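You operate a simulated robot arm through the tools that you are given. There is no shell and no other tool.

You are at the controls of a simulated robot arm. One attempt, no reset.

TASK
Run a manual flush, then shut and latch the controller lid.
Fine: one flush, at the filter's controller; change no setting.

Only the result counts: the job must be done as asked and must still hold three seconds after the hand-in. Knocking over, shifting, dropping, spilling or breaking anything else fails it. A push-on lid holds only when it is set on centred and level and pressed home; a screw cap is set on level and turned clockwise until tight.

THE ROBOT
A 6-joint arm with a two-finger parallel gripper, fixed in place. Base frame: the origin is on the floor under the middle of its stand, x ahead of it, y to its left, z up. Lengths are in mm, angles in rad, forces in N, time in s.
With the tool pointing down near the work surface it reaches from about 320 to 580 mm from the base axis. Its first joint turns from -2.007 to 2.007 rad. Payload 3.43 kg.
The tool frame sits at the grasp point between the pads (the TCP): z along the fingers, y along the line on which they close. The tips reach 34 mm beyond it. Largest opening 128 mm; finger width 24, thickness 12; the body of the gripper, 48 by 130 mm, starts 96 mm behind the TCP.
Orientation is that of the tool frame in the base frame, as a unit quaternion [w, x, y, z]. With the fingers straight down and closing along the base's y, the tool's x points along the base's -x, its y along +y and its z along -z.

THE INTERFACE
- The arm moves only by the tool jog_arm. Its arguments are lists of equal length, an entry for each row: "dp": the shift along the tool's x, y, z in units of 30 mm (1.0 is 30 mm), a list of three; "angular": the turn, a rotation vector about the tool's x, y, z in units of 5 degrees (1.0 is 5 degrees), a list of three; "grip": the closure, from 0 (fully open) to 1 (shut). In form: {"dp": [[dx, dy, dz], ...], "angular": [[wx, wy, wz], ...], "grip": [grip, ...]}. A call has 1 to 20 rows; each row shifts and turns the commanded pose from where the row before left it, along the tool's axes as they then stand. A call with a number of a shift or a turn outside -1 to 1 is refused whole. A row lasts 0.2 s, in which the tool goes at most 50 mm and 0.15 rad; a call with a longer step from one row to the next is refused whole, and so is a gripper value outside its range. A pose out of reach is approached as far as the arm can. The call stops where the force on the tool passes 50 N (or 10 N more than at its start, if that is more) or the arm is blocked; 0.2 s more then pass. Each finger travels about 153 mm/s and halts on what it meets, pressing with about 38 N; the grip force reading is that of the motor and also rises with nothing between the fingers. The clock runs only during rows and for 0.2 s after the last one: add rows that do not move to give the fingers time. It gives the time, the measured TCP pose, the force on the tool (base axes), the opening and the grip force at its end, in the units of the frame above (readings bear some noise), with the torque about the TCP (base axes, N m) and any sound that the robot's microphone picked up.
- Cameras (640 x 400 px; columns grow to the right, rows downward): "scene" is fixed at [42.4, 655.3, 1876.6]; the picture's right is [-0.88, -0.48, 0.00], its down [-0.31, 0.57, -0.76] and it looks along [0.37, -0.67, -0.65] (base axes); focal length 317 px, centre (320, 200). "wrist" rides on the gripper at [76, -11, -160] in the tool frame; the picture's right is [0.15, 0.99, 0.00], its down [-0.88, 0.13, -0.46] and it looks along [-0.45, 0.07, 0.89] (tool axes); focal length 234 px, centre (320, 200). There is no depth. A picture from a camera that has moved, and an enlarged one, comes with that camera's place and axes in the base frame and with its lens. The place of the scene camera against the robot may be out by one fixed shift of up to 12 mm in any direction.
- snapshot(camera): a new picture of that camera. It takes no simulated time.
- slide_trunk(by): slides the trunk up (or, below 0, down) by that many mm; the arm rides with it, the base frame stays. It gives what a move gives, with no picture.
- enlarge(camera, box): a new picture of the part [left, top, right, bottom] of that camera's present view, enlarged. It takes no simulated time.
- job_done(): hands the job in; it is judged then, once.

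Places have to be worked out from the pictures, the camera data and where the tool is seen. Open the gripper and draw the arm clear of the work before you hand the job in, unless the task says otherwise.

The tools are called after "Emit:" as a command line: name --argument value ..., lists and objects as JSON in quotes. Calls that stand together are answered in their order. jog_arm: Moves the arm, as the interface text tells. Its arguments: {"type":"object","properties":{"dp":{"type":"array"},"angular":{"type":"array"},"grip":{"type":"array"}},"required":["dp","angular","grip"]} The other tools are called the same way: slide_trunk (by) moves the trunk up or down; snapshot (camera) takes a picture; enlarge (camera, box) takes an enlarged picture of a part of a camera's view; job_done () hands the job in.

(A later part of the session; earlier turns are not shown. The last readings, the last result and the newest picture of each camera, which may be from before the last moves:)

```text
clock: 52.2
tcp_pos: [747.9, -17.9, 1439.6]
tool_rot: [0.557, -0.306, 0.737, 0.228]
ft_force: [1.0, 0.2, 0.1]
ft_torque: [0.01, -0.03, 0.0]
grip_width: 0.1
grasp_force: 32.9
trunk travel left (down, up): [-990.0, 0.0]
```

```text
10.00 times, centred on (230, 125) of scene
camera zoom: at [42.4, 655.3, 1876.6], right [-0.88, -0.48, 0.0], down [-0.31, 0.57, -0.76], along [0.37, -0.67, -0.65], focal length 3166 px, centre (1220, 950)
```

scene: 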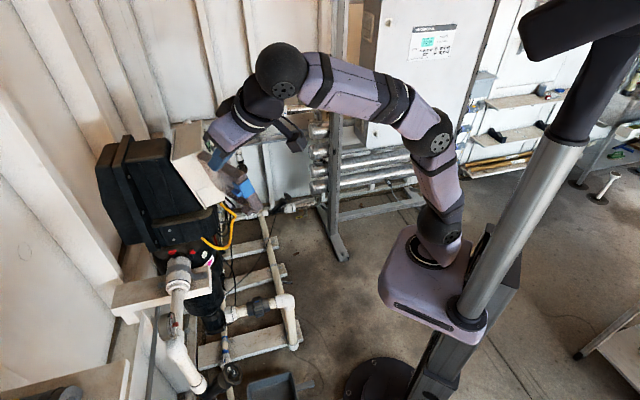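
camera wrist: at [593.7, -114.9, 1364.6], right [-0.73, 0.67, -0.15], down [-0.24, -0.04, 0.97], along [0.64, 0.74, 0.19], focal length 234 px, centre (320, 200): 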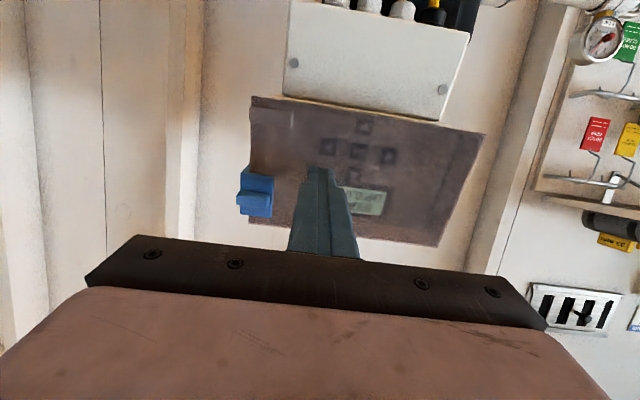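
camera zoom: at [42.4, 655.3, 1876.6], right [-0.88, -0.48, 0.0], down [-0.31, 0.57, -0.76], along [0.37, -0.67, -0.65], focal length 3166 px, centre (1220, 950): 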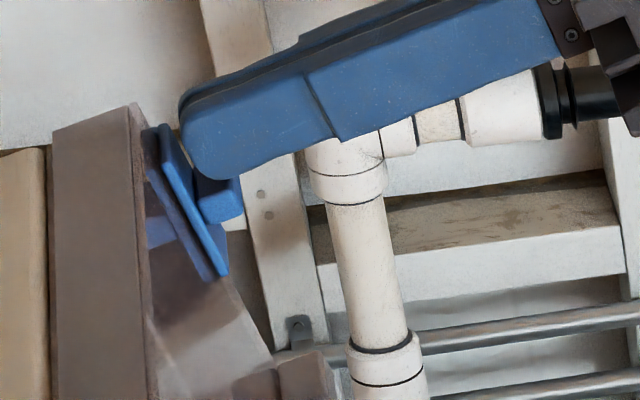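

The tip sits above the ridge, near the flange. I now push down along the edge (tool +x) in small steps.

Emit:
jog_arm --dp '[[0.08, 0, 0], [0.08, 0, 0], [0.08, 0, 0]]' --angular '[[0, 0, 0], [0, 0, 0], [0, 0, 0]]' --grip '[1, 1, 1]'

Emit:
enlarge --camera "scene" --box '[205, 105, 255, 145]'

```text
clock: 53.0
tcp_pos: [746.7, -21.9, 1431.2]
tool_rot: [0.557, -0.307, 0.737, 0.229]
ft_force: [0.8, 0.2, -0.1]
ft_torque: [0.01, -0.02, 0.02]
grip_width: 0.0
grasp_force: 33.5
trunk travel left (down, up): [-990.0, 0.0]
```

```text
10.00 times, centred on (230, 125) of scene
camera zoom: at [42.4, 655.3, 1876.6], right [-0.88, -0.48, 0.0], down [-0.31, 0.57, -0.76], along [0.37, -0.67, -0.65], focal length 3166 px, centre (1220, 950)
```

zoom: 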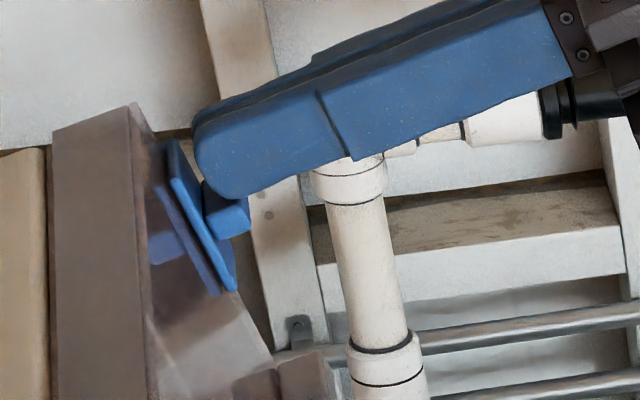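

The slider moves down with the tip at negligible force. I continue in small steps, watching for its end stop or a click.

Emit:
jog_arm --dp '[[0.08, 0, 0], [0.08, 0, 0], [0.08, 0, 0]]' --angular '[[0, 0, 0], [0, 0, 0], [0, 0, 0]]' --grip '[1, 1, 1]'

Emit:
enlarge --camera "scene" --box '[205, 105, 255, 145]'

Emit:
enlarge --camera "wrist" --box '[240, 60, 480, 220]'

```text
clock: 53.8
tcp_pos: [744.7, -22.6, 1426.8]
tool_rot: [0.558, -0.307, 0.737, 0.229]
ft_force: [0.5, 0.7, 0.8]
ft_torque: [0.02, 0.0, 0.02]
grip_width: 0.0
grasp_force: 33.5
trunk travel left (down, up): [-990.0, 0.0]
```

```text
10.00 times, centred on (230, 125) of scene
camera zoom: at [42.4, 655.3, 1876.6], right [-0.88, -0.48, 0.0], down [-0.31, 0.57, -0.76], along [0.37, -0.67, -0.65], focal length 3166 px, centre (1220, 950)
```

zoom: 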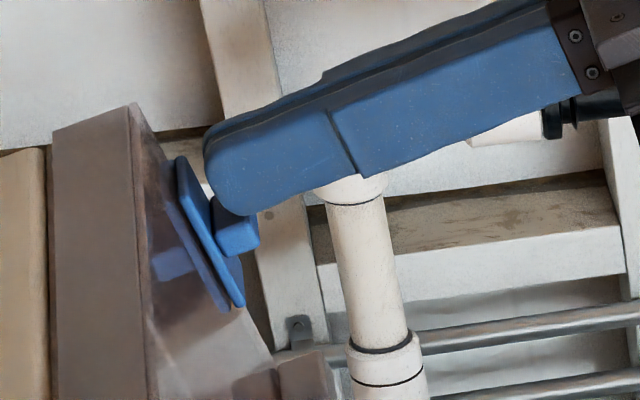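

```text
2.50 times, centred on (360, 140) of wrist
camera zoom: at [629.6, -154.4, 1397.0], right [-0.73, 0.67, -0.15], down [-0.24, -0.04, 0.97], along [0.64, 0.74, 0.19], focal length 585 px, centre (220, 350)
```

zoom: 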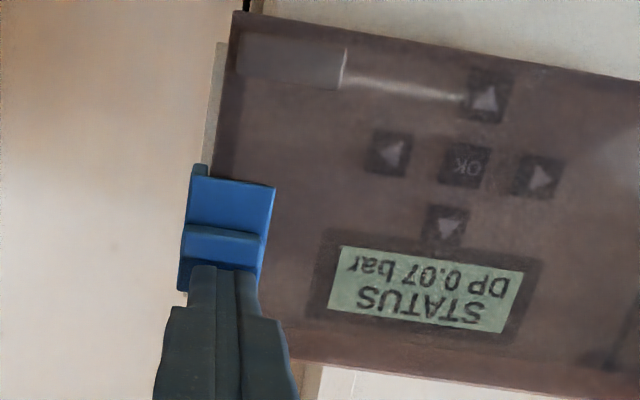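

Emit:
jog_arm --dp '[[0.08, 0, 0], [0.08, 0, 0], [0.08, 0, 0]]' --angular '[[0, 0, 0], [0, 0, 0], [0, 0, 0]]' --grip '[1, 1, 1]'

Emit:
enlarge --camera "scene" --box '[205, 105, 255, 145]'

```text
clock: 54.6
tcp_pos: [741.0, -24.0, 1425.1]
tool_rot: [0.563, -0.306, 0.734, 0.227]
ft_force: [7.6, 1.5, 22.6]
ft_torque: [0.4, -0.68, -0.42]
grip_width: 0.0
grasp_force: 33.0
trunk travel left (down, up): [-990.0, 0.0]
```

```text
10.00 times, centred on (230, 125) of scene
camera zoom: at [42.4, 655.3, 1876.6], right [-0.88, -0.48, 0.0], down [-0.31, 0.57, -0.76], along [0.37, -0.67, -0.65], focal length 3166 px, centre (1220, 950)
```

zoom: 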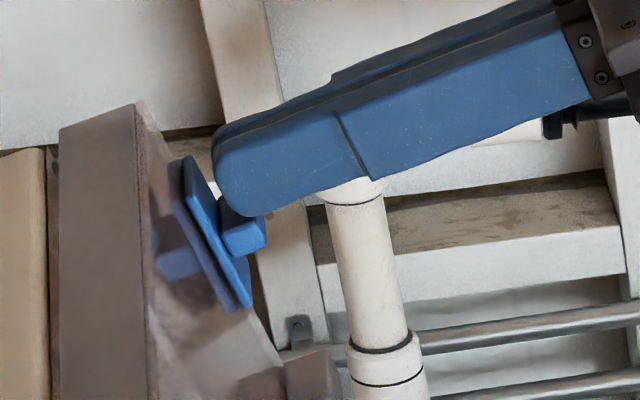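

Force rose to about 23 N and the lid appears to have lifted a few mm off the box, so the slider met something. I relax upward by a few mm and look.

Emit:
jog_arm --dp '[[-0.1, 0, 0], [-0.1, 0, 0]]' --angular '[[0, 0, 0], [0, 0, 0]]' --grip '[1, 1]'

Emit:
enlarge --camera "scene" --box '[205, 105, 255, 145]'

Emit:
enlarge --camera "wrist" --box '[240, 60, 480, 220]'

```text
clock: 55.2
tcp_pos: [743.5, -23.7, 1425.6]
tool_rot: [0.559, -0.306, 0.735, 0.231]
ft_force: [4.1, -1.0, 13.4]
ft_torque: [0.3, -0.32, 0.01]
grip_width: 0.1
grasp_force: 33.1
trunk travel left (down, up): [-990.0, 0.0]
```

```text
10.00 times, centred on (230, 125) of scene
camera zoom: at [42.4, 655.3, 1876.6], right [-0.88, -0.48, 0.0], down [-0.31, 0.57, -0.76], along [0.37, -0.67, -0.65], focal length 3166 px, centre (1220, 950)
```

zoom: 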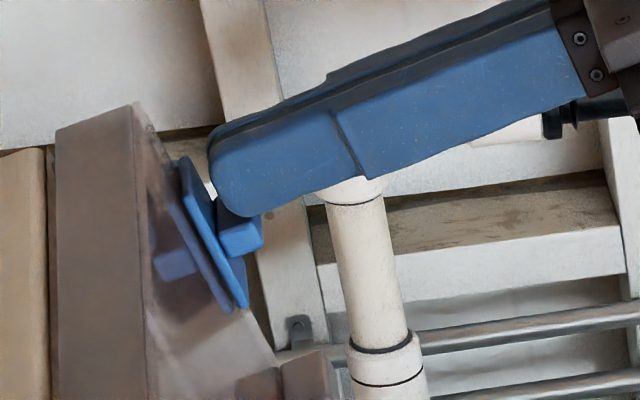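

```text
2.50 times, centred on (360, 140) of wrist
camera zoom: at [628.4, -154.8, 1396.0], right [-0.73, 0.67, -0.14], down [-0.24, -0.05, 0.97], along [0.64, 0.74, 0.19], focal length 585 px, centre (220, 350)
```

zoom: 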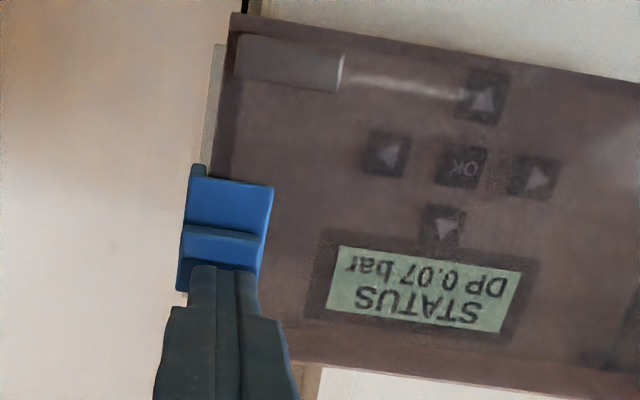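

Emit:
jog_arm --dp '[[-0.1, 0, 0], [-0.067, 0, 0]]' --angular '[[0, 0, 0], [0, 0, 0]]' --grip '[1, 1]'

Emit:
enlarge --camera "scene" --box '[205, 105, 255, 145]'

```text
clock: 55.8
tcp_pos: [745.1, -21.6, 1427.0]
tool_rot: [0.555, -0.307, 0.738, 0.23]
ft_force: [0.6, 1.0, -0.4]
ft_torque: [0.01, -0.01, 0.02]
grip_width: 0.0
grasp_force: 32.6
trunk travel left (down, up): [-990.0, 0.0]
```

```text
10.00 times, centred on (230, 125) of scene
camera zoom: at [42.4, 655.3, 1876.6], right [-0.88, -0.48, 0.0], down [-0.31, 0.57, -0.76], along [0.37, -0.67, -0.65], focal length 3166 px, centre (1220, 950)
```

zoom: 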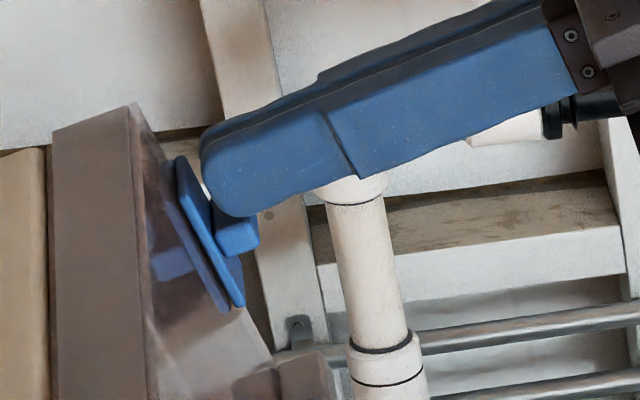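

Released, the lid sits back shut and the slider has travelled about 16 mm. To make sure it goes fully home, I will press the slider/lid inward with the tip first, then push down again.

Emit:
jog_arm --dp '[[-0.05, 0, 0.1], [0, 0, 0.1], [0, 0, 0.067]]' --angular '[[0, 0, 0], [0, 0, 0], [0, 0, 0]]' --grip '[1, 1, 1]'

Emit:
enlarge --camera "scene" --box '[205, 105, 255, 145]'

```text
clock: 56.6
tcp_pos: [750.0, -18.3, 1429.0]
tool_rot: [0.558, -0.307, 0.736, 0.229]
ft_force: [-5.0, -3.3, -0.9]
ft_torque: [-0.05, -0.01, 0.05]
grip_width: 0.0
grasp_force: 32.7
trunk travel left (down, up): [-990.0, 0.0]
```

```text
10.00 times, centred on (230, 125) of scene
camera zoom: at [42.4, 655.3, 1876.6], right [-0.88, -0.48, 0.0], down [-0.31, 0.57, -0.76], along [0.37, -0.67, -0.65], focal length 3166 px, centre (1220, 950)
```

zoom: 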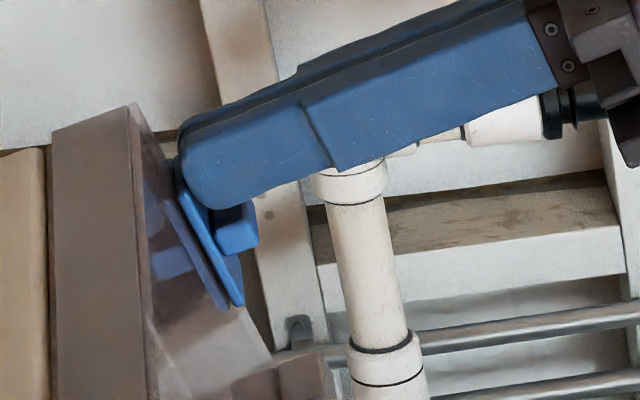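

Tip now bears on the slider flange with ~6 N. I add a bit more inward pressure and push down against the ridge.

Emit:
jog_arm --dp '[[0, 0, 0.05], [0.067, 0, 0.02], [0.067, 0, 0.02], [0.067, 0, 0]]' --angular '[[0, 0, 0], [0, 0, 0], [0, 0, 0], [0, 0, 0]]' --grip '[1, 1, 1, 1]'

Emit:
enlarge --camera "scene" --box '[205, 105, 255, 145]'

Emit:
enlarge --camera "wrist" --box '[240, 60, 480, 220]'

```text
clock: 57.6
tcp_pos: [748.3, -17.6, 1425.6]
tool_rot: [0.559, -0.307, 0.735, 0.228]
ft_force: [-6.3, -7.9, 8.5]
ft_torque: [0.17, -0.13, 0.0]
grip_width: 0.0
grasp_force: 33.3
trunk travel left (down, up): [-990.0, 0.0]
```

```text
10.00 times, centred on (230, 125) of scene
camera zoom: at [42.4, 655.3, 1876.6], right [-0.88, -0.48, 0.0], down [-0.31, 0.57, -0.76], along [0.37, -0.67, -0.65], focal length 3166 px, centre (1220, 950)
```

zoom: 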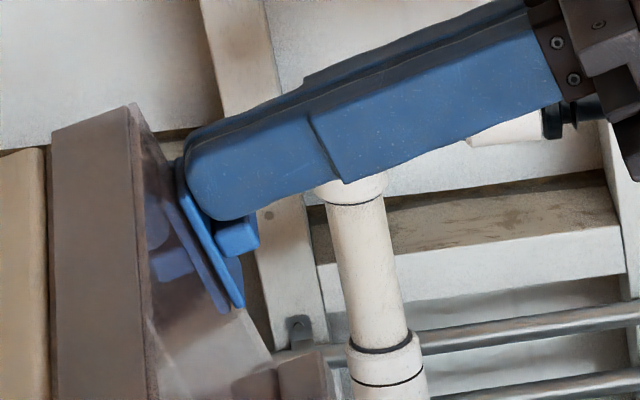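

```text
2.50 times, centred on (360, 140) of wrist
camera zoom: at [633.3, -149.4, 1395.7], right [-0.73, 0.67, -0.15], down [-0.24, -0.05, 0.97], along [0.64, 0.74, 0.19], focal length 585 px, centre (220, 350)
```

zoom: 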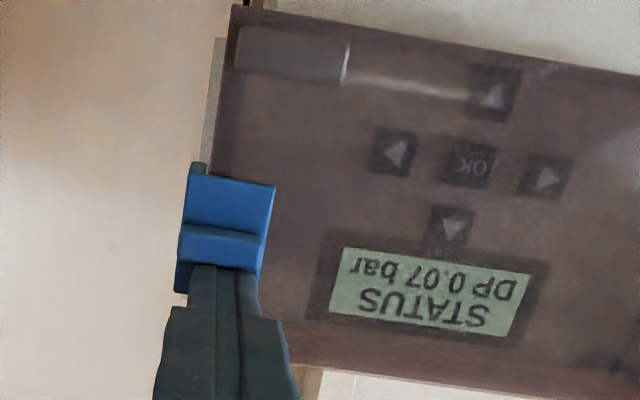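

Emit:
jog_arm --dp '[[0.067, 0, 0.02], [0.067, 0, 0.02]]' --angular '[[0, 0, 0], [0, 0, 0]]' --grip '[1, 1]'

Emit:
enlarge --camera "scene" --box '[205, 105, 255, 145]'

```text
clock: 58.2
tcp_pos: [747.8, -18.4, 1423.8]
tool_rot: [0.561, -0.307, 0.734, 0.229]
ft_force: [-3.4, -8.9, 18.8]
ft_torque: [0.37, -0.34, -0.02]
grip_width: 0.2
grasp_force: 33.0
trunk travel left (down, up): [-990.0, 0.0]
```

```text
10.00 times, centred on (230, 125) of scene
camera zoom: at [42.4, 655.3, 1876.6], right [-0.88, -0.48, 0.0], down [-0.31, 0.57, -0.76], along [0.37, -0.67, -0.65], focal length 3166 px, centre (1220, 950)
```

zoom: 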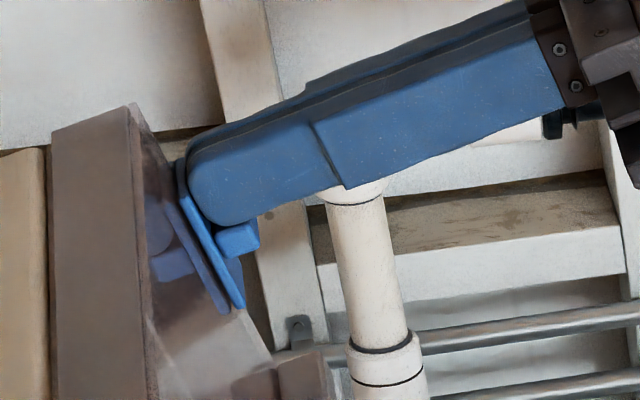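

The slider will not go past its ~16 mm stop even at ~20 N with the lid pressed in. I back off, then test whether the lid is really held by gently pulling its tab.

Emit:
jog_arm --dp '[[-0.12, 0, 0], [-0.15, 0, 0], [0, 0, -0.3], [0, 0, -0.6], [0, 0, -0.6]]' --angular '[[0, 0, 0], [0, 0, 0], [0, 0, 0], [0, 0, 0], [0, 0, 0]]' --grip '[1, 1, 1, 1, 1]'

Emit:
enlarge --camera "wrist" --box '[240, 50, 480, 210]'

Emit:
enlarge --camera "scene" --box '[200, 105, 250, 145]'

```text
clock: 59.4
tcp_pos: [722.1, -43.8, 1438.0]
tool_rot: [0.557, -0.307, 0.737, 0.229]
ft_force: [-0.7, 0.1, -0.2]
ft_torque: [-0.03, -0.01, -0.04]
grip_width: 0.0
grasp_force: 32.7
trunk travel left (down, up): [-990.0, 0.0]
```

```text
2.50 times, centred on (360, 130) of wrist
camera zoom: at [607.4, -175.8, 1408.9], right [-0.73, 0.67, -0.14], down [-0.23, -0.04, 0.97], along [0.64, 0.74, 0.19], focal length 585 px, centre (220, 375)
```

zoom: 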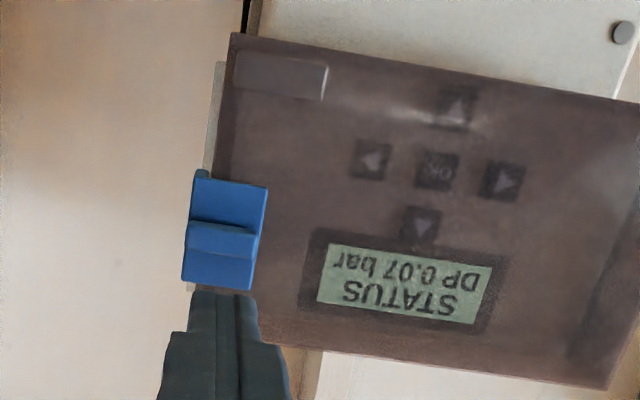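

```text
10.00 times, centred on (225, 125) of scene
camera zoom: at [42.4, 655.3, 1876.6], right [-0.88, -0.48, 0.0], down [-0.31, 0.57, -0.76], along [0.37, -0.67, -0.65], focal length 3166 px, centre (1270, 950)
```

zoom: 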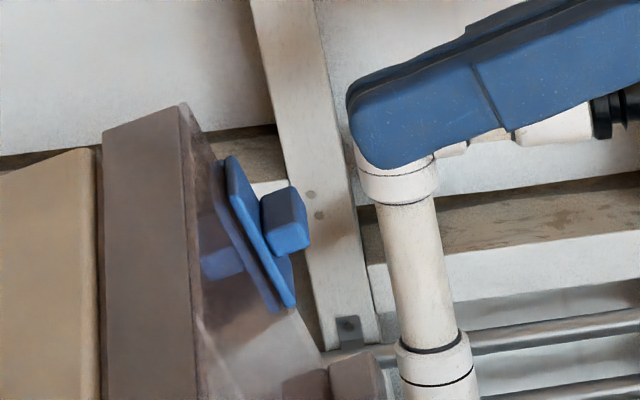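

Emit:
enlarge --camera "wrist" --box '[290, 50, 370, 190]'

Emit:
enlarge --camera "wrist" --box '[300, 110, 350, 170]'

```text
2.86 times, centred on (330, 120) of wrist
camera zoom: at [607.4, -175.8, 1408.9], right [-0.73, 0.67, -0.14], down [-0.23, -0.04, 0.97], along [0.64, 0.74, 0.19], focal length 669 px, centre (291, 429)
```

zoom: 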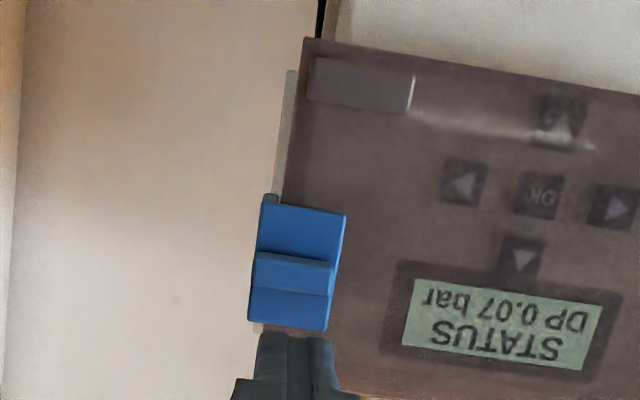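

```text
6.67 times, centred on (325, 140) of wrist
camera zoom: at [607.4, -175.8, 1408.9], right [-0.73, 0.67, -0.14], down [-0.23, -0.04, 0.97], along [0.64, 0.74, 0.19], focal length 1561 px, centre (287, 600)
```

zoom: 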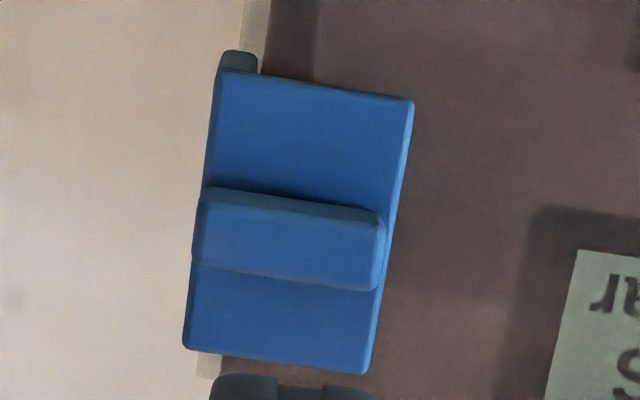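

I move down in front of the lid's pull tab (front centre about (743, −12, 1345)) with the gripper opened to about 70 mm, to grip it for a gentle pull test.

Emit:
jog_arm --dp '[[0.662, 0.07, 0], [0.662, 0.07, 0], [0.662, 0.07, 0], [0.662, 0.07, 0], [0, 0, 0]]' --angular '[[0, 0, 0], [0, 0, 0], [0, 0, 0], [0, 0, 0], [0, 0, 0]]' --grip '[0.45, 0.45, 0.45, 0.45, 0.45]'

Emit:
snapshot --camera "wrist"

Emit:
enlarge --camera "scene" --box '[195, 105, 275, 170]'

```text
clock: 60.6
tcp_pos: [701.1, -54.2, 1360.2]
tool_rot: [0.557, -0.308, 0.737, 0.229]
ft_force: [0.2, 0.4, 0.1]
ft_torque: [0.01, -0.03, 0.0]
grip_width: 70.3
grasp_force: 0.1
trunk travel left (down, up): [-990.0, 0.0]
```

```text
taken
camera wrist: at [586.5, -185.8, 1332.2], right [-0.73, 0.67, -0.15], down [-0.24, -0.04, 0.97], along [0.64, 0.74, 0.19], focal length 234 px, centre (320, 200)
```

wrist: 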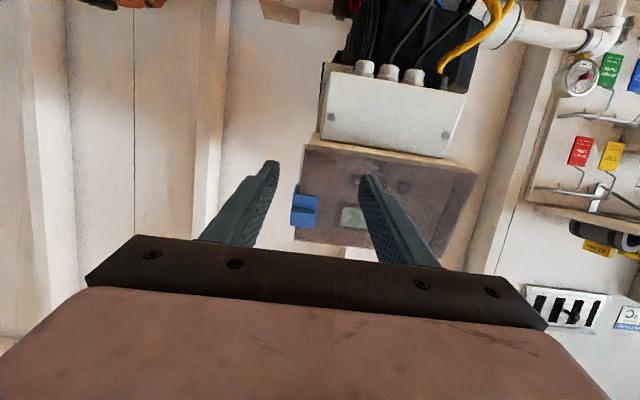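

```text
6.15 times, centred on (235, 138) of scene
camera zoom: at [42.4, 655.3, 1876.6], right [-0.88, -0.48, 0.0], down [-0.31, 0.57, -0.76], along [0.37, -0.67, -0.65], focal length 1948 px, centre (843, 585)
```

zoom: 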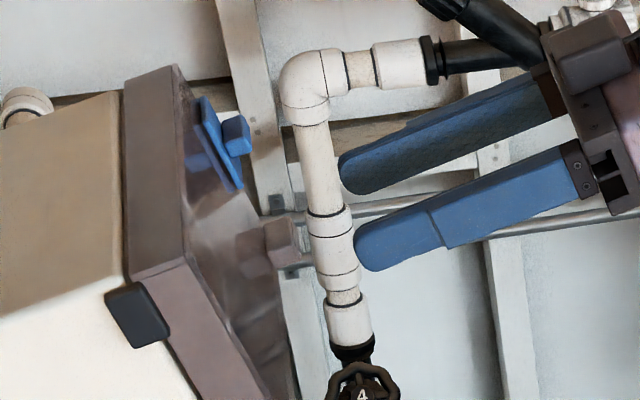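

Emit:
enlarge --camera "wrist" --box '[250, 110, 420, 240]'

```text
3.08 times, centred on (335, 175) of wrist
camera zoom: at [586.5, -185.8, 1332.2], right [-0.73, 0.67, -0.15], down [-0.24, -0.04, 0.97], along [0.64, 0.74, 0.19], focal length 720 px, centre (274, 277)
```

zoom: 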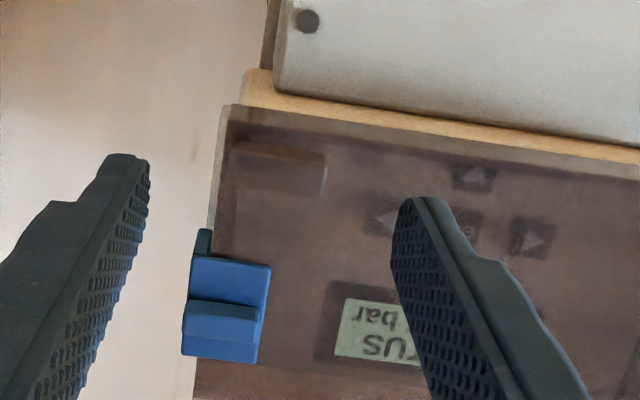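

Emit:
jog_arm --dp '[[0, 0, 0.5], [0, 0, 0.5], [0, 0, 0.2]]' --angular '[[0, 0, 0], [0, 0, 0], [0, 0, 0]]' --grip '[0.45, 0.45, 0.45]'

Emit:
enlarge --camera "wrist" --box '[250, 90, 420, 220]'

Emit:
enlarge --camera "scene" --box '[195, 105, 275, 170]'

```text
clock: 61.4
tcp_pos: [726.0, -29.5, 1351.5]
tool_rot: [0.558, -0.306, 0.737, 0.228]
ft_force: [0.3, 0.4, -0.9]
ft_torque: [-0.02, -0.01, 0.03]
grip_width: 70.2
grasp_force: 0.1
trunk travel left (down, up): [-990.0, 0.0]
```

```text
3.08 times, centred on (335, 155) of wrist
camera zoom: at [611.4, -161.3, 1322.9], right [-0.73, 0.67, -0.15], down [-0.24, -0.04, 0.97], along [0.64, 0.74, 0.19], focal length 720 px, centre (274, 338)
```

zoom: 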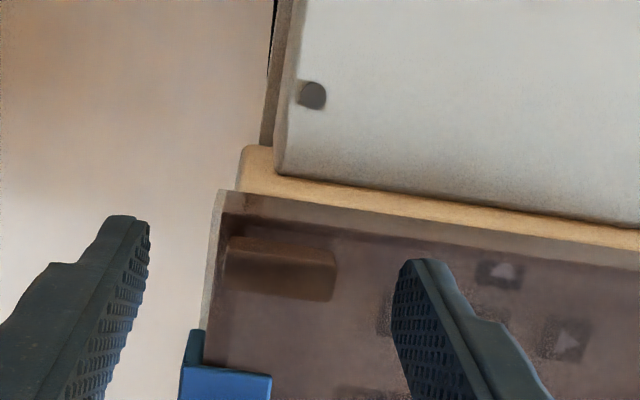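

```text
6.15 times, centred on (235, 138) of scene
camera zoom: at [42.4, 655.3, 1876.6], right [-0.88, -0.48, 0.0], down [-0.31, 0.57, -0.76], along [0.37, -0.67, -0.65], focal length 1948 px, centre (843, 585)
```

zoom: 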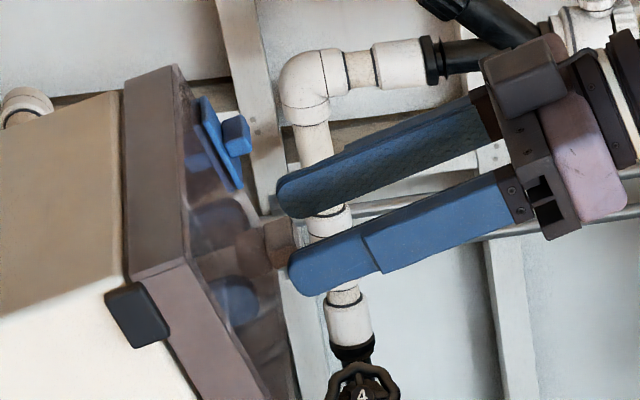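

Both tips straddle the tab. I advance 4 mm and close on it.

Emit:
jog_arm --dp '[[0, 0, 0.13], [0, 0, 0], [0, 0, 0], [0, 0, 0]]' --angular '[[0, 0, 0], [0, 0, 0], [0, 0, 0], [0, 0, 0]]' --grip '[0.5, 0.7, 0.85, 0.85]'

Emit:
enlarge --camera "wrist" --box '[250, 90, 420, 220]'

Emit:
enlarge --camera "scene" --box '[195, 105, 275, 170]'

```text
clock: 62.4
tcp_pos: [728.3, -24.7, 1349.9]
tool_rot: [0.557, -0.308, 0.736, 0.23]
ft_force: [-4.3, 2.9, -3.1]
ft_torque: [0.5, -0.15, 0.35]
grip_width: 32.2
grasp_force: 45.5
trunk travel left (down, up): [-990.0, 0.0]
```

```text
3.08 times, centred on (335, 155) of wrist
camera zoom: at [613.3, -157.6, 1321.8], right [-0.73, 0.67, -0.15], down [-0.23, -0.04, 0.97], along [0.64, 0.74, 0.19], focal length 720 px, centre (274, 338)
```

zoom: 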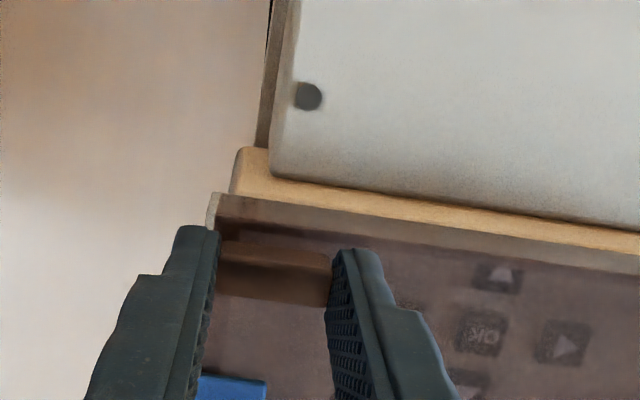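

```text
6.15 times, centred on (235, 138) of scene
camera zoom: at [42.4, 655.3, 1876.6], right [-0.88, -0.48, 0.0], down [-0.31, 0.57, -0.76], along [0.37, -0.67, -0.65], focal length 1948 px, centre (843, 585)
```

zoom: 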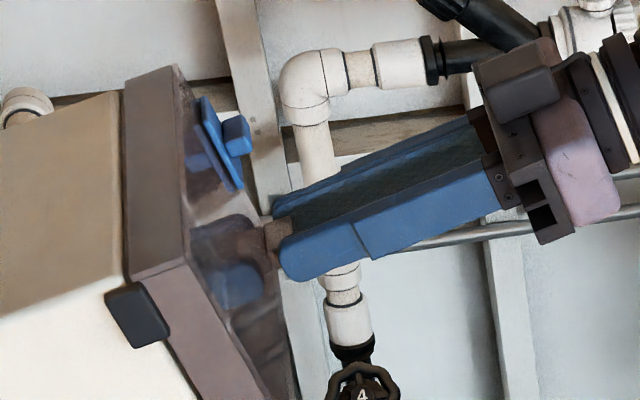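

The tab is gripped (32 mm). I pull outward by only 2 mm and read the force.

Emit:
jog_arm --dp '[[0, 0, -0.067], [0, 0, 0]]' --angular '[[0, 0, 0], [0, 0, 0]]' --grip '[0.85, 0.85]'

Emit:
enlarge --camera "scene" --box '[195, 105, 275, 170]'

```text
clock: 63.0
tcp_pos: [727.2, -24.9, 1349.9]
tool_rot: [0.557, -0.307, 0.737, 0.229]
ft_force: [-1.9, 8.0, -3.5]
ft_torque: [0.68, -0.4, -0.41]
grip_width: 31.4
grasp_force: 45.0
trunk travel left (down, up): [-990.0, 0.0]
```

```text
6.15 times, centred on (235, 138) of scene
camera zoom: at [42.4, 655.3, 1876.6], right [-0.88, -0.48, 0.0], down [-0.31, 0.57, -0.76], along [0.37, -0.67, -0.65], focal length 1948 px, centre (843, 585)
```

zoom: 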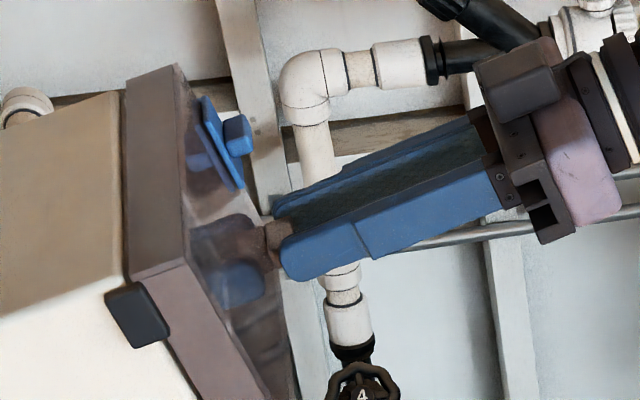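

The pull meets some resistance (about +5 N, less than 1 mm motion). I pull 2 mm more to see whether the lid is truly held.

Emit:
jog_arm --dp '[[0, 0, -0.067], [0, 0, 0]]' --angular '[[0, 0, 0], [0, 0, 0]]' --grip '[0.85, 0.85]'

Emit:
enlarge --camera "scene" --box '[195, 105, 275, 170]'

Emit:
enlarge --camera "wrist" --box '[250, 90, 420, 220]'

```text
clock: 63.6
tcp_pos: [725.8, -27.1, 1350.1]
tool_rot: [0.557, -0.307, 0.737, 0.228]
ft_force: [-2.5, 10.0, -4.4]
ft_torque: [0.27, 0.11, -0.48]
grip_width: 31.6
grasp_force: 45.2
trunk travel left (down, up): [-990.0, 0.0]
```

```text
6.15 times, centred on (235, 138) of scene
camera zoom: at [42.4, 655.3, 1876.6], right [-0.88, -0.48, 0.0], down [-0.31, 0.57, -0.76], along [0.37, -0.67, -0.65], focal length 1948 px, centre (843, 585)
```

zoom: 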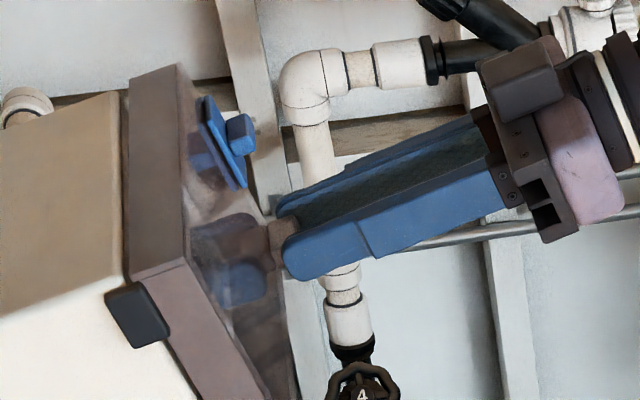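

```text
3.08 times, centred on (335, 155) of wrist
camera zoom: at [611.4, -158.6, 1322.7], right [-0.73, 0.67, -0.15], down [-0.23, -0.04, 0.97], along [0.64, 0.74, 0.19], focal length 720 px, centre (274, 338)
```

zoom: 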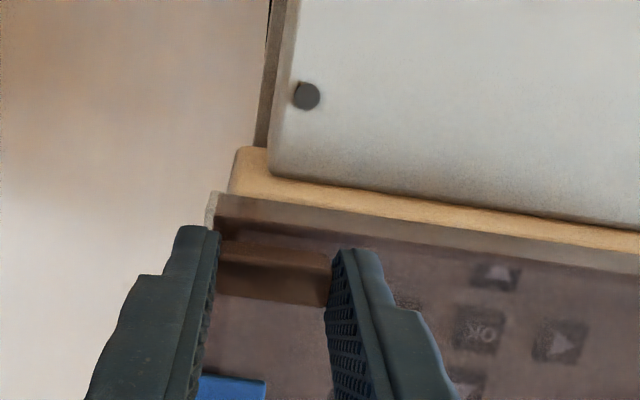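

The lid follows the pull by about 3 mm with only ~6 N, so it is not latched — the slider went down while the lid was slightly ajar. I push the lid back, release the tab and retreat, then raise the slider again to redo it with the lid pressed fully home.

Emit:
jog_arm --dp '[[0, 0, 0.067], [0, 0, 0.067], [0, 0, 0.03], [0, 0, 0], [0, 0, 0]]' --angular '[[0, 0, 0], [0, 0, 0], [0, 0, 0], [0, 0, 0], [0, 0, 0]]' --grip '[0.85, 0.85, 0.85, 0.6, 0.45]'

Emit:
jog_arm --dp '[[0, 0, -0.4], [0, 0, -0.6], [0, 0, -0.6], [0, 0, 0], [0, 0, 0]]' --angular '[[0, 0, 0], [0, 0, 0], [0, 0, 0], [0, 0, 0], [0, 0, 0]]' --grip '[0.45, 0.45, 0.7, 1, 1]'

Emit:
snapshot --camera "wrist"

Emit:
enlarge --camera "scene" --box '[195, 105, 275, 170]'

```text
clock: 64.8
tcp_pos: [730.1, -27.6, 1351.1]
tool_rot: [0.558, -0.306, 0.736, 0.229]
ft_force: [0.4, 0.9, 0.7]
ft_torque: [-0.02, 0.01, 0.01]
grip_width: 70.5
grasp_force: 0.0
trunk travel left (down, up): [-990.0, 0.0]
```

```text
clock: 66.0
tcp_pos: [695.2, -59.2, 1363.8]
tool_rot: [0.558, -0.307, 0.736, 0.229]
ft_force: [-0.8, -0.2, 0.1]
ft_torque: [-0.01, 0.0, -0.01]
grip_width: 0.0
grasp_force: 33.1
trunk travel left (down, up): [-990.0, 0.0]
```

```text
taken
camera wrist: at [581.4, -190.6, 1335.0], right [-0.73, 0.67, -0.15], down [-0.24, -0.04, 0.97], along [0.64, 0.74, 0.19], focal length 234 px, centre (320, 200)
```

wrist: 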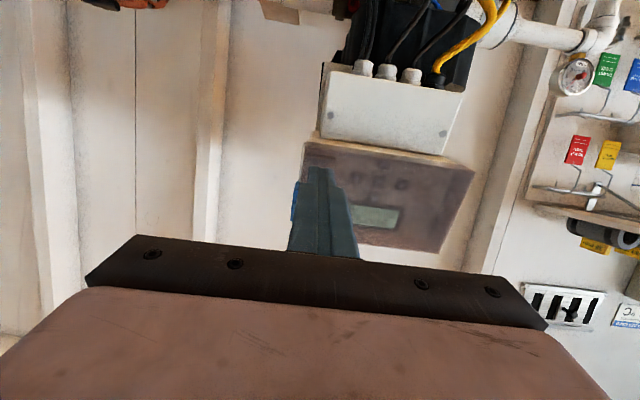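

```text
6.15 times, centred on (235, 138) of scene
camera zoom: at [42.4, 655.3, 1876.6], right [-0.88, -0.48, 0.0], down [-0.31, 0.57, -0.76], along [0.37, -0.67, -0.65], focal length 1948 px, centre (843, 585)
```

zoom: 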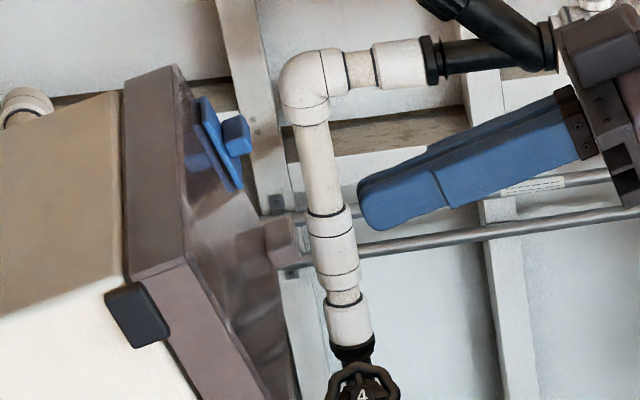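

Before redoing it, I want to see the box's right side and the inside of the latch, so I shift 80 mm to the right and look.

Emit:
jog_arm --dp '[[0, -0.67, -0.1], [0, -0.67, -0.1], [0, -0.67, -0.1], [0, -0.67, -0.1]]' --angular '[[0, 0, 0], [0, 0, 0], [0, 0, 0], [0, 0, 0]]' --grip '[1, 1, 1, 1]'

Emit:
snapshot --camera "wrist"

Emit:
enlarge --camera "wrist" --box '[320, 80, 480, 240]'

```text
clock: 67.0
tcp_pos: [745.4, -122.1, 1366.4]
tool_rot: [0.557, -0.305, 0.737, 0.23]
ft_force: [0.6, -1.3, -0.2]
ft_torque: [0.0, 0.0, 0.04]
grip_width: 0.0
grasp_force: 32.9
trunk travel left (down, up): [-990.0, 0.0]
```

```text
taken
camera wrist: at [630.2, -254.5, 1337.4], right [-0.73, 0.67, -0.14], down [-0.23, -0.05, 0.97], along [0.65, 0.74, 0.19], focal length 234 px, centre (320, 200)
```

wrist: 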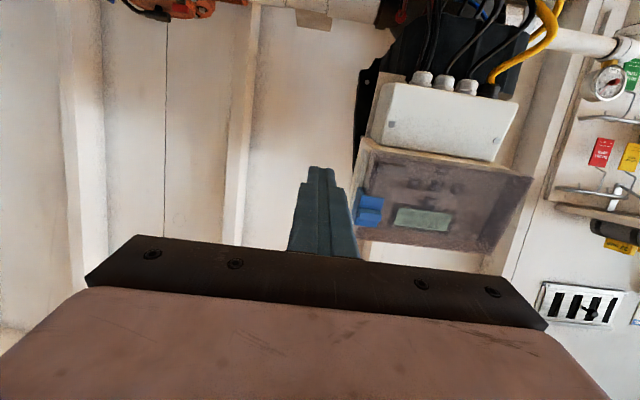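

```text
2.50 times, centred on (400, 160) of wrist
camera zoom: at [630.2, -254.5, 1337.4], right [-0.73, 0.67, -0.14], down [-0.23, -0.05, 0.97], along [0.65, 0.74, 0.19], focal length 585 px, centre (120, 300)
```

zoom: 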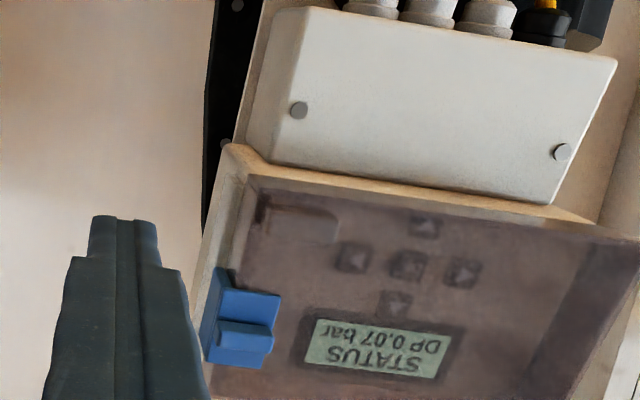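

Emit:
enlarge --camera "wrist" --box '[345, 130, 415, 245]'

Emit:
enlarge --camera "wrist" --box '[350, 175, 400, 245]'

```text
3.48 times, centred on (380, 188) of wrist
camera zoom: at [630.2, -254.5, 1337.4], right [-0.73, 0.67, -0.14], down [-0.23, -0.05, 0.97], along [0.65, 0.74, 0.19], focal length 814 px, centre (111, 244)
```

zoom: 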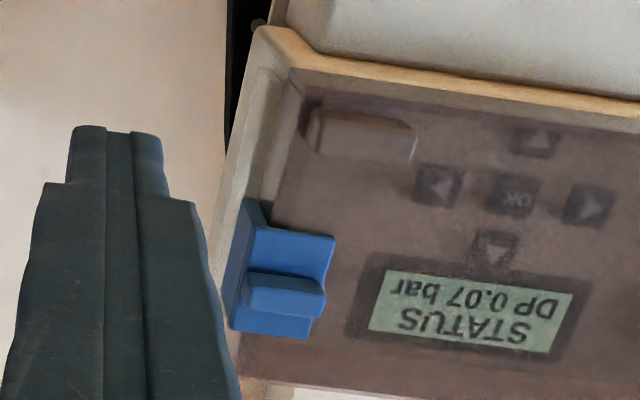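

```text
5.71 times, centred on (375, 210) of wrist
camera zoom: at [630.2, -254.5, 1337.4], right [-0.73, 0.67, -0.14], down [-0.23, -0.05, 0.97], along [0.65, 0.74, 0.19], focal length 1338 px, centre (6, 143)
```

zoom: 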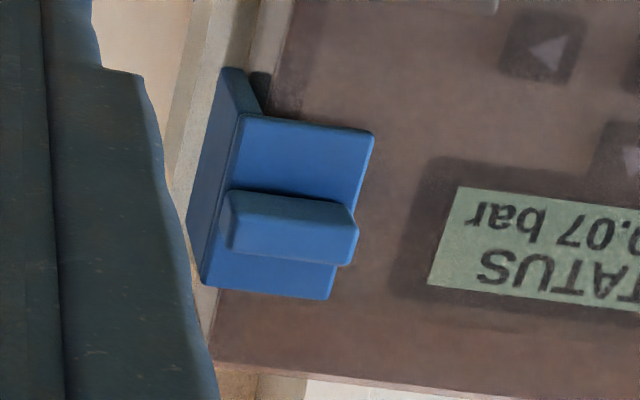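

I move 45 mm closer alongside for a better look at the latch's inner side.

Emit:
jog_arm --dp '[[0, -0.2, 0.5], [0, -0.2, 0.5], [-0.3, -0.2, 0.5]]' --angular '[[0, 0, 0], [0, 0, 0], [0, 0, 0]]' --grip '[1, 1, 1]'

Emit:
snapshot --camera "wrist"

Emit:
enlarge --camera "wrist" --box '[350, 130, 450, 250]'

```text
clock: 67.8
tcp_pos: [763.6, -92.2, 1355.1]
tool_rot: [0.557, -0.307, 0.737, 0.229]
ft_force: [-0.7, 0.1, -0.3]
ft_torque: [0.01, 0.0, 0.01]
grip_width: 0.0
grasp_force: 32.9
out of reach, approached as far as the arm can: row 1, 2, 3
trunk travel left (down, up): [-990.0, 0.0]
```

```text
taken
camera wrist: at [648.3, -223.4, 1324.8], right [-0.73, 0.67, -0.15], down [-0.23, -0.04, 0.97], along [0.64, 0.74, 0.19], focal length 234 px, centre (320, 200)
```

wrist: 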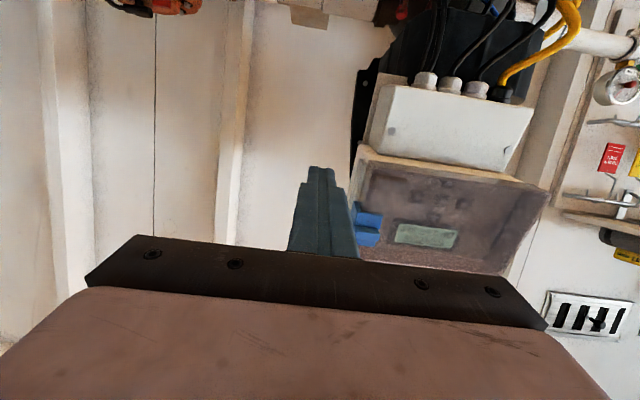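

```text
3.33 times, centred on (400, 190) of wrist
camera zoom: at [648.3, -223.4, 1324.8], right [-0.73, 0.67, -0.15], down [-0.23, -0.04, 0.97], along [0.64, 0.74, 0.19], focal length 781 px, centre (53, 233)
```

zoom: 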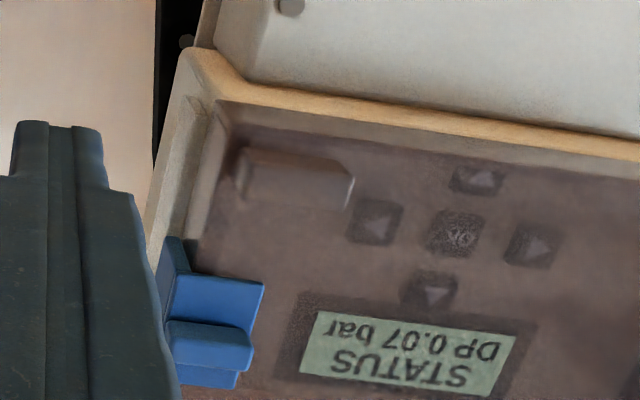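

No separate keeper is visible; the latch simply slides on the lid edge. I go back in front and place the tip below the ridge to slide it up again.

Emit:
jog_arm --dp '[[0, 0, -0.67], [-0.337, 0.523, 0], [-0.337, 0.523, 0], [-0.337, 0.523, 0], [-0.337, 0.523, 0], [0, 0, 0.4]]' --angular '[[0, 0, 0], [0, 0, 0], [0, 0, 0], [0, 0, 0], [0, 0, 0], [0, 0, 0]]' --grip '[1, 1, 1, 1, 1, 1]'

Emit:
enlarge --camera "wrist" --box '[240, 60, 480, 220]'

Emit:
enlarge --camera "scene" --box '[205, 105, 255, 145]'

```text
clock: 69.2
tcp_pos: [721.2, -45.2, 1394.5]
tool_rot: [0.558, -0.307, 0.737, 0.229]
ft_force: [0.2, -1.2, -0.3]
ft_torque: [0.02, -0.02, 0.04]
grip_width: 0.0
grasp_force: 32.7
trunk travel left (down, up): [-990.0, 0.0]
```

```text
2.50 times, centred on (360, 140) of wrist
camera zoom: at [606.4, -176.7, 1365.4], right [-0.73, 0.67, -0.15], down [-0.23, -0.04, 0.97], along [0.64, 0.74, 0.19], focal length 585 px, centre (220, 350)
```

zoom: 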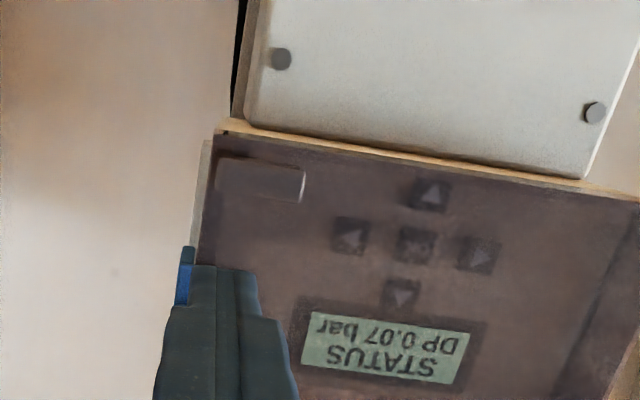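

```text
10.00 times, centred on (230, 125) of scene
camera zoom: at [42.4, 655.3, 1876.6], right [-0.88, -0.48, 0.0], down [-0.31, 0.57, -0.76], along [0.37, -0.67, -0.65], focal length 3166 px, centre (1220, 950)
```

zoom: 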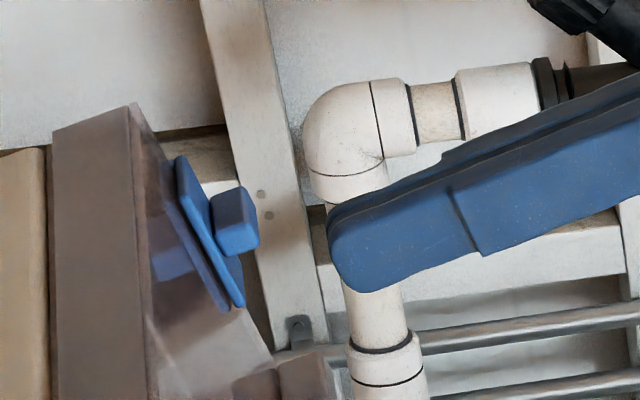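

The tip will pass under the ridge with clearance. I advance 24 mm and then push up.

Emit:
jog_arm --dp '[[0, 0, 0.3], [0, 0, 0.3], [0, 0, 0.2]]' --angular '[[0, 0, 0], [0, 0, 0], [0, 0, 0]]' --grip '[1, 1, 1]'

Emit:
enlarge --camera "scene" --box '[205, 105, 255, 145]'

```text
clock: 70.0
tcp_pos: [738.1, -28.8, 1387.7]
tool_rot: [0.557, -0.307, 0.737, 0.229]
ft_force: [-0.9, -0.4, -0.3]
ft_torque: [-0.01, 0.01, -0.04]
grip_width: 0.4
grasp_force: 32.8
trunk travel left (down, up): [-990.0, 0.0]
```

```text
10.00 times, centred on (230, 125) of scene
camera zoom: at [42.4, 655.3, 1876.6], right [-0.88, -0.48, 0.0], down [-0.31, 0.57, -0.76], along [0.37, -0.67, -0.65], focal length 3166 px, centre (1220, 950)
```

zoom: 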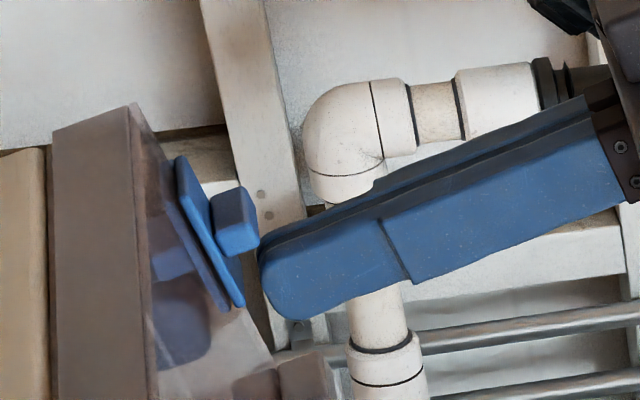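

Emit:
jog_arm --dp '[[-0.12, 0, 0], [-0.12, 0, 0], [-0.12, 0, 0]]' --angular '[[0, 0, 0], [0, 0, 0], [0, 0, 0]]' --grip '[1, 1, 1]'

Emit:
enlarge --camera "scene" --box '[205, 105, 255, 145]'

```text
clock: 70.8
tcp_pos: [738.6, -26.9, 1398.8]
tool_rot: [0.557, -0.307, 0.737, 0.229]
ft_force: [0.7, 0.4, 0.4]
ft_torque: [0.01, -0.05, 0.03]
grip_width: 0.0
grasp_force: 33.2
trunk travel left (down, up): [-990.0, 0.0]
```

```text
10.00 times, centred on (230, 125) of scene
camera zoom: at [42.4, 655.3, 1876.6], right [-0.88, -0.48, 0.0], down [-0.31, 0.57, -0.76], along [0.37, -0.67, -0.65], focal length 3166 px, centre (1220, 950)
```

zoom: 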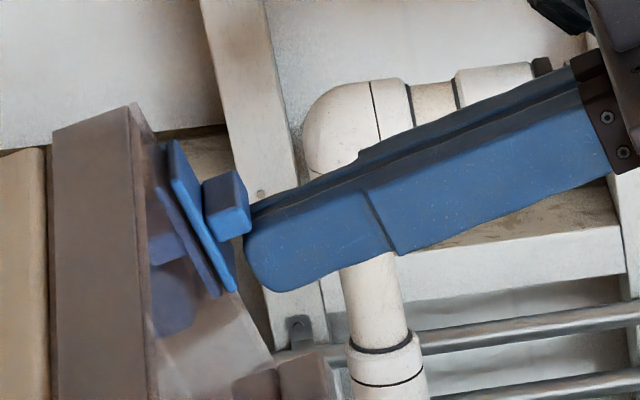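

The slider moves up with the tip. I continue.

Emit:
jog_arm --dp '[[-0.1, 0, 0], [-0.1, 0, 0], [-0.1, 0, 0]]' --angular '[[0, 0, 0], [0, 0, 0], [0, 0, 0]]' --grip '[1, 1, 1]'

Emit:
enlarge --camera "scene" --box '[205, 105, 255, 145]'

```text
clock: 71.6
tcp_pos: [740.2, -26.1, 1405.7]
tool_rot: [0.556, -0.307, 0.737, 0.229]
ft_force: [-3.3, -1.4, -6.3]
ft_torque: [-0.08, 0.13, 0.05]
grip_width: 0.0
grasp_force: 33.2
trunk travel left (down, up): [-990.0, 0.0]
```

```text
10.00 times, centred on (230, 125) of scene
camera zoom: at [42.4, 655.3, 1876.6], right [-0.88, -0.48, 0.0], down [-0.31, 0.57, -0.76], along [0.37, -0.67, -0.65], focal length 3166 px, centre (1220, 950)
```

zoom: 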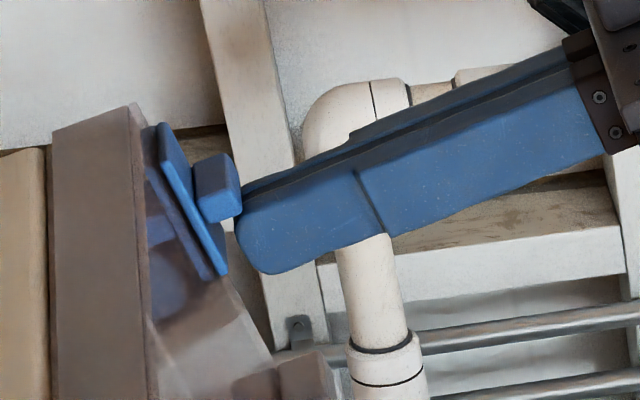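

The slider is back at its upper stop. I unload, retreat and go back above the ridge, this time to press the slider flange (and lid) firmly inward before sliding down.

Emit:
jog_arm --dp '[[0.15, 0, 0], [0, 0, -0.5], [0, 0, -0.4], [-0.47, 0, 0], [-0.47, 0, 0], [-0.37, 0, 0], [0, 0, 0.4], [0, 0, 0.4]]' --angular '[[0, 0, 0], [0, 0, 0], [0, 0, 0], [0, 0, 0], [0, 0, 0], [0, 0, 0], [0, 0, 0], [0, 0, 0]]' --grip '[1, 1, 1, 1, 1, 1, 1, 1]'

Emit:
enlarge --camera "scene" --box '[205, 105, 255, 145]'

Emit:
enlarge --camera "wrist" --box '[240, 60, 480, 220]'

```text
clock: 73.4
tcp_pos: [747.2, -20.1, 1441.4]
tool_rot: [0.557, -0.306, 0.737, 0.229]
ft_force: [-0.1, 0.8, -0.7]
ft_torque: [-0.02, -0.04, 0.01]
grip_width: 0.0
grasp_force: 33.3
trunk travel left (down, up): [-990.0, 0.0]
```

```text
10.00 times, centred on (230, 125) of scene
camera zoom: at [42.4, 655.3, 1876.6], right [-0.88, -0.48, 0.0], down [-0.31, 0.57, -0.76], along [0.37, -0.67, -0.65], focal length 3166 px, centre (1220, 950)
```

zoom: 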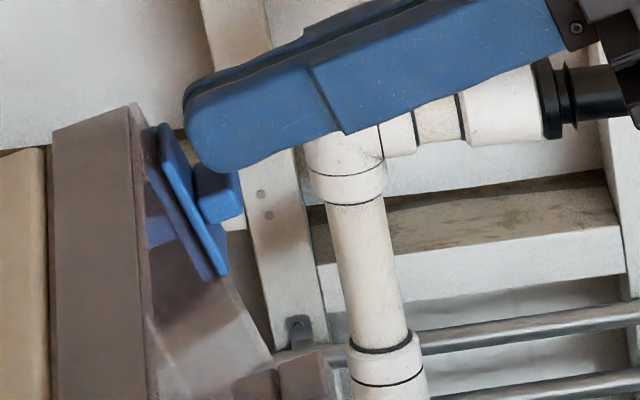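

```text
2.50 times, centred on (360, 140) of wrist
camera zoom: at [631.2, -151.8, 1412.4], right [-0.73, 0.67, -0.14], down [-0.23, -0.04, 0.97], along [0.64, 0.74, 0.19], focal length 585 px, centre (220, 350)
```

zoom: 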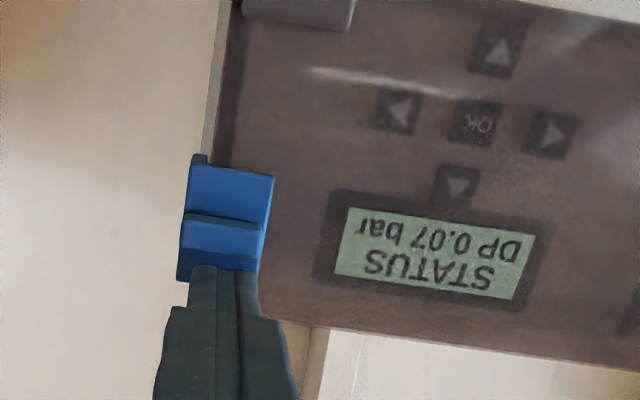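

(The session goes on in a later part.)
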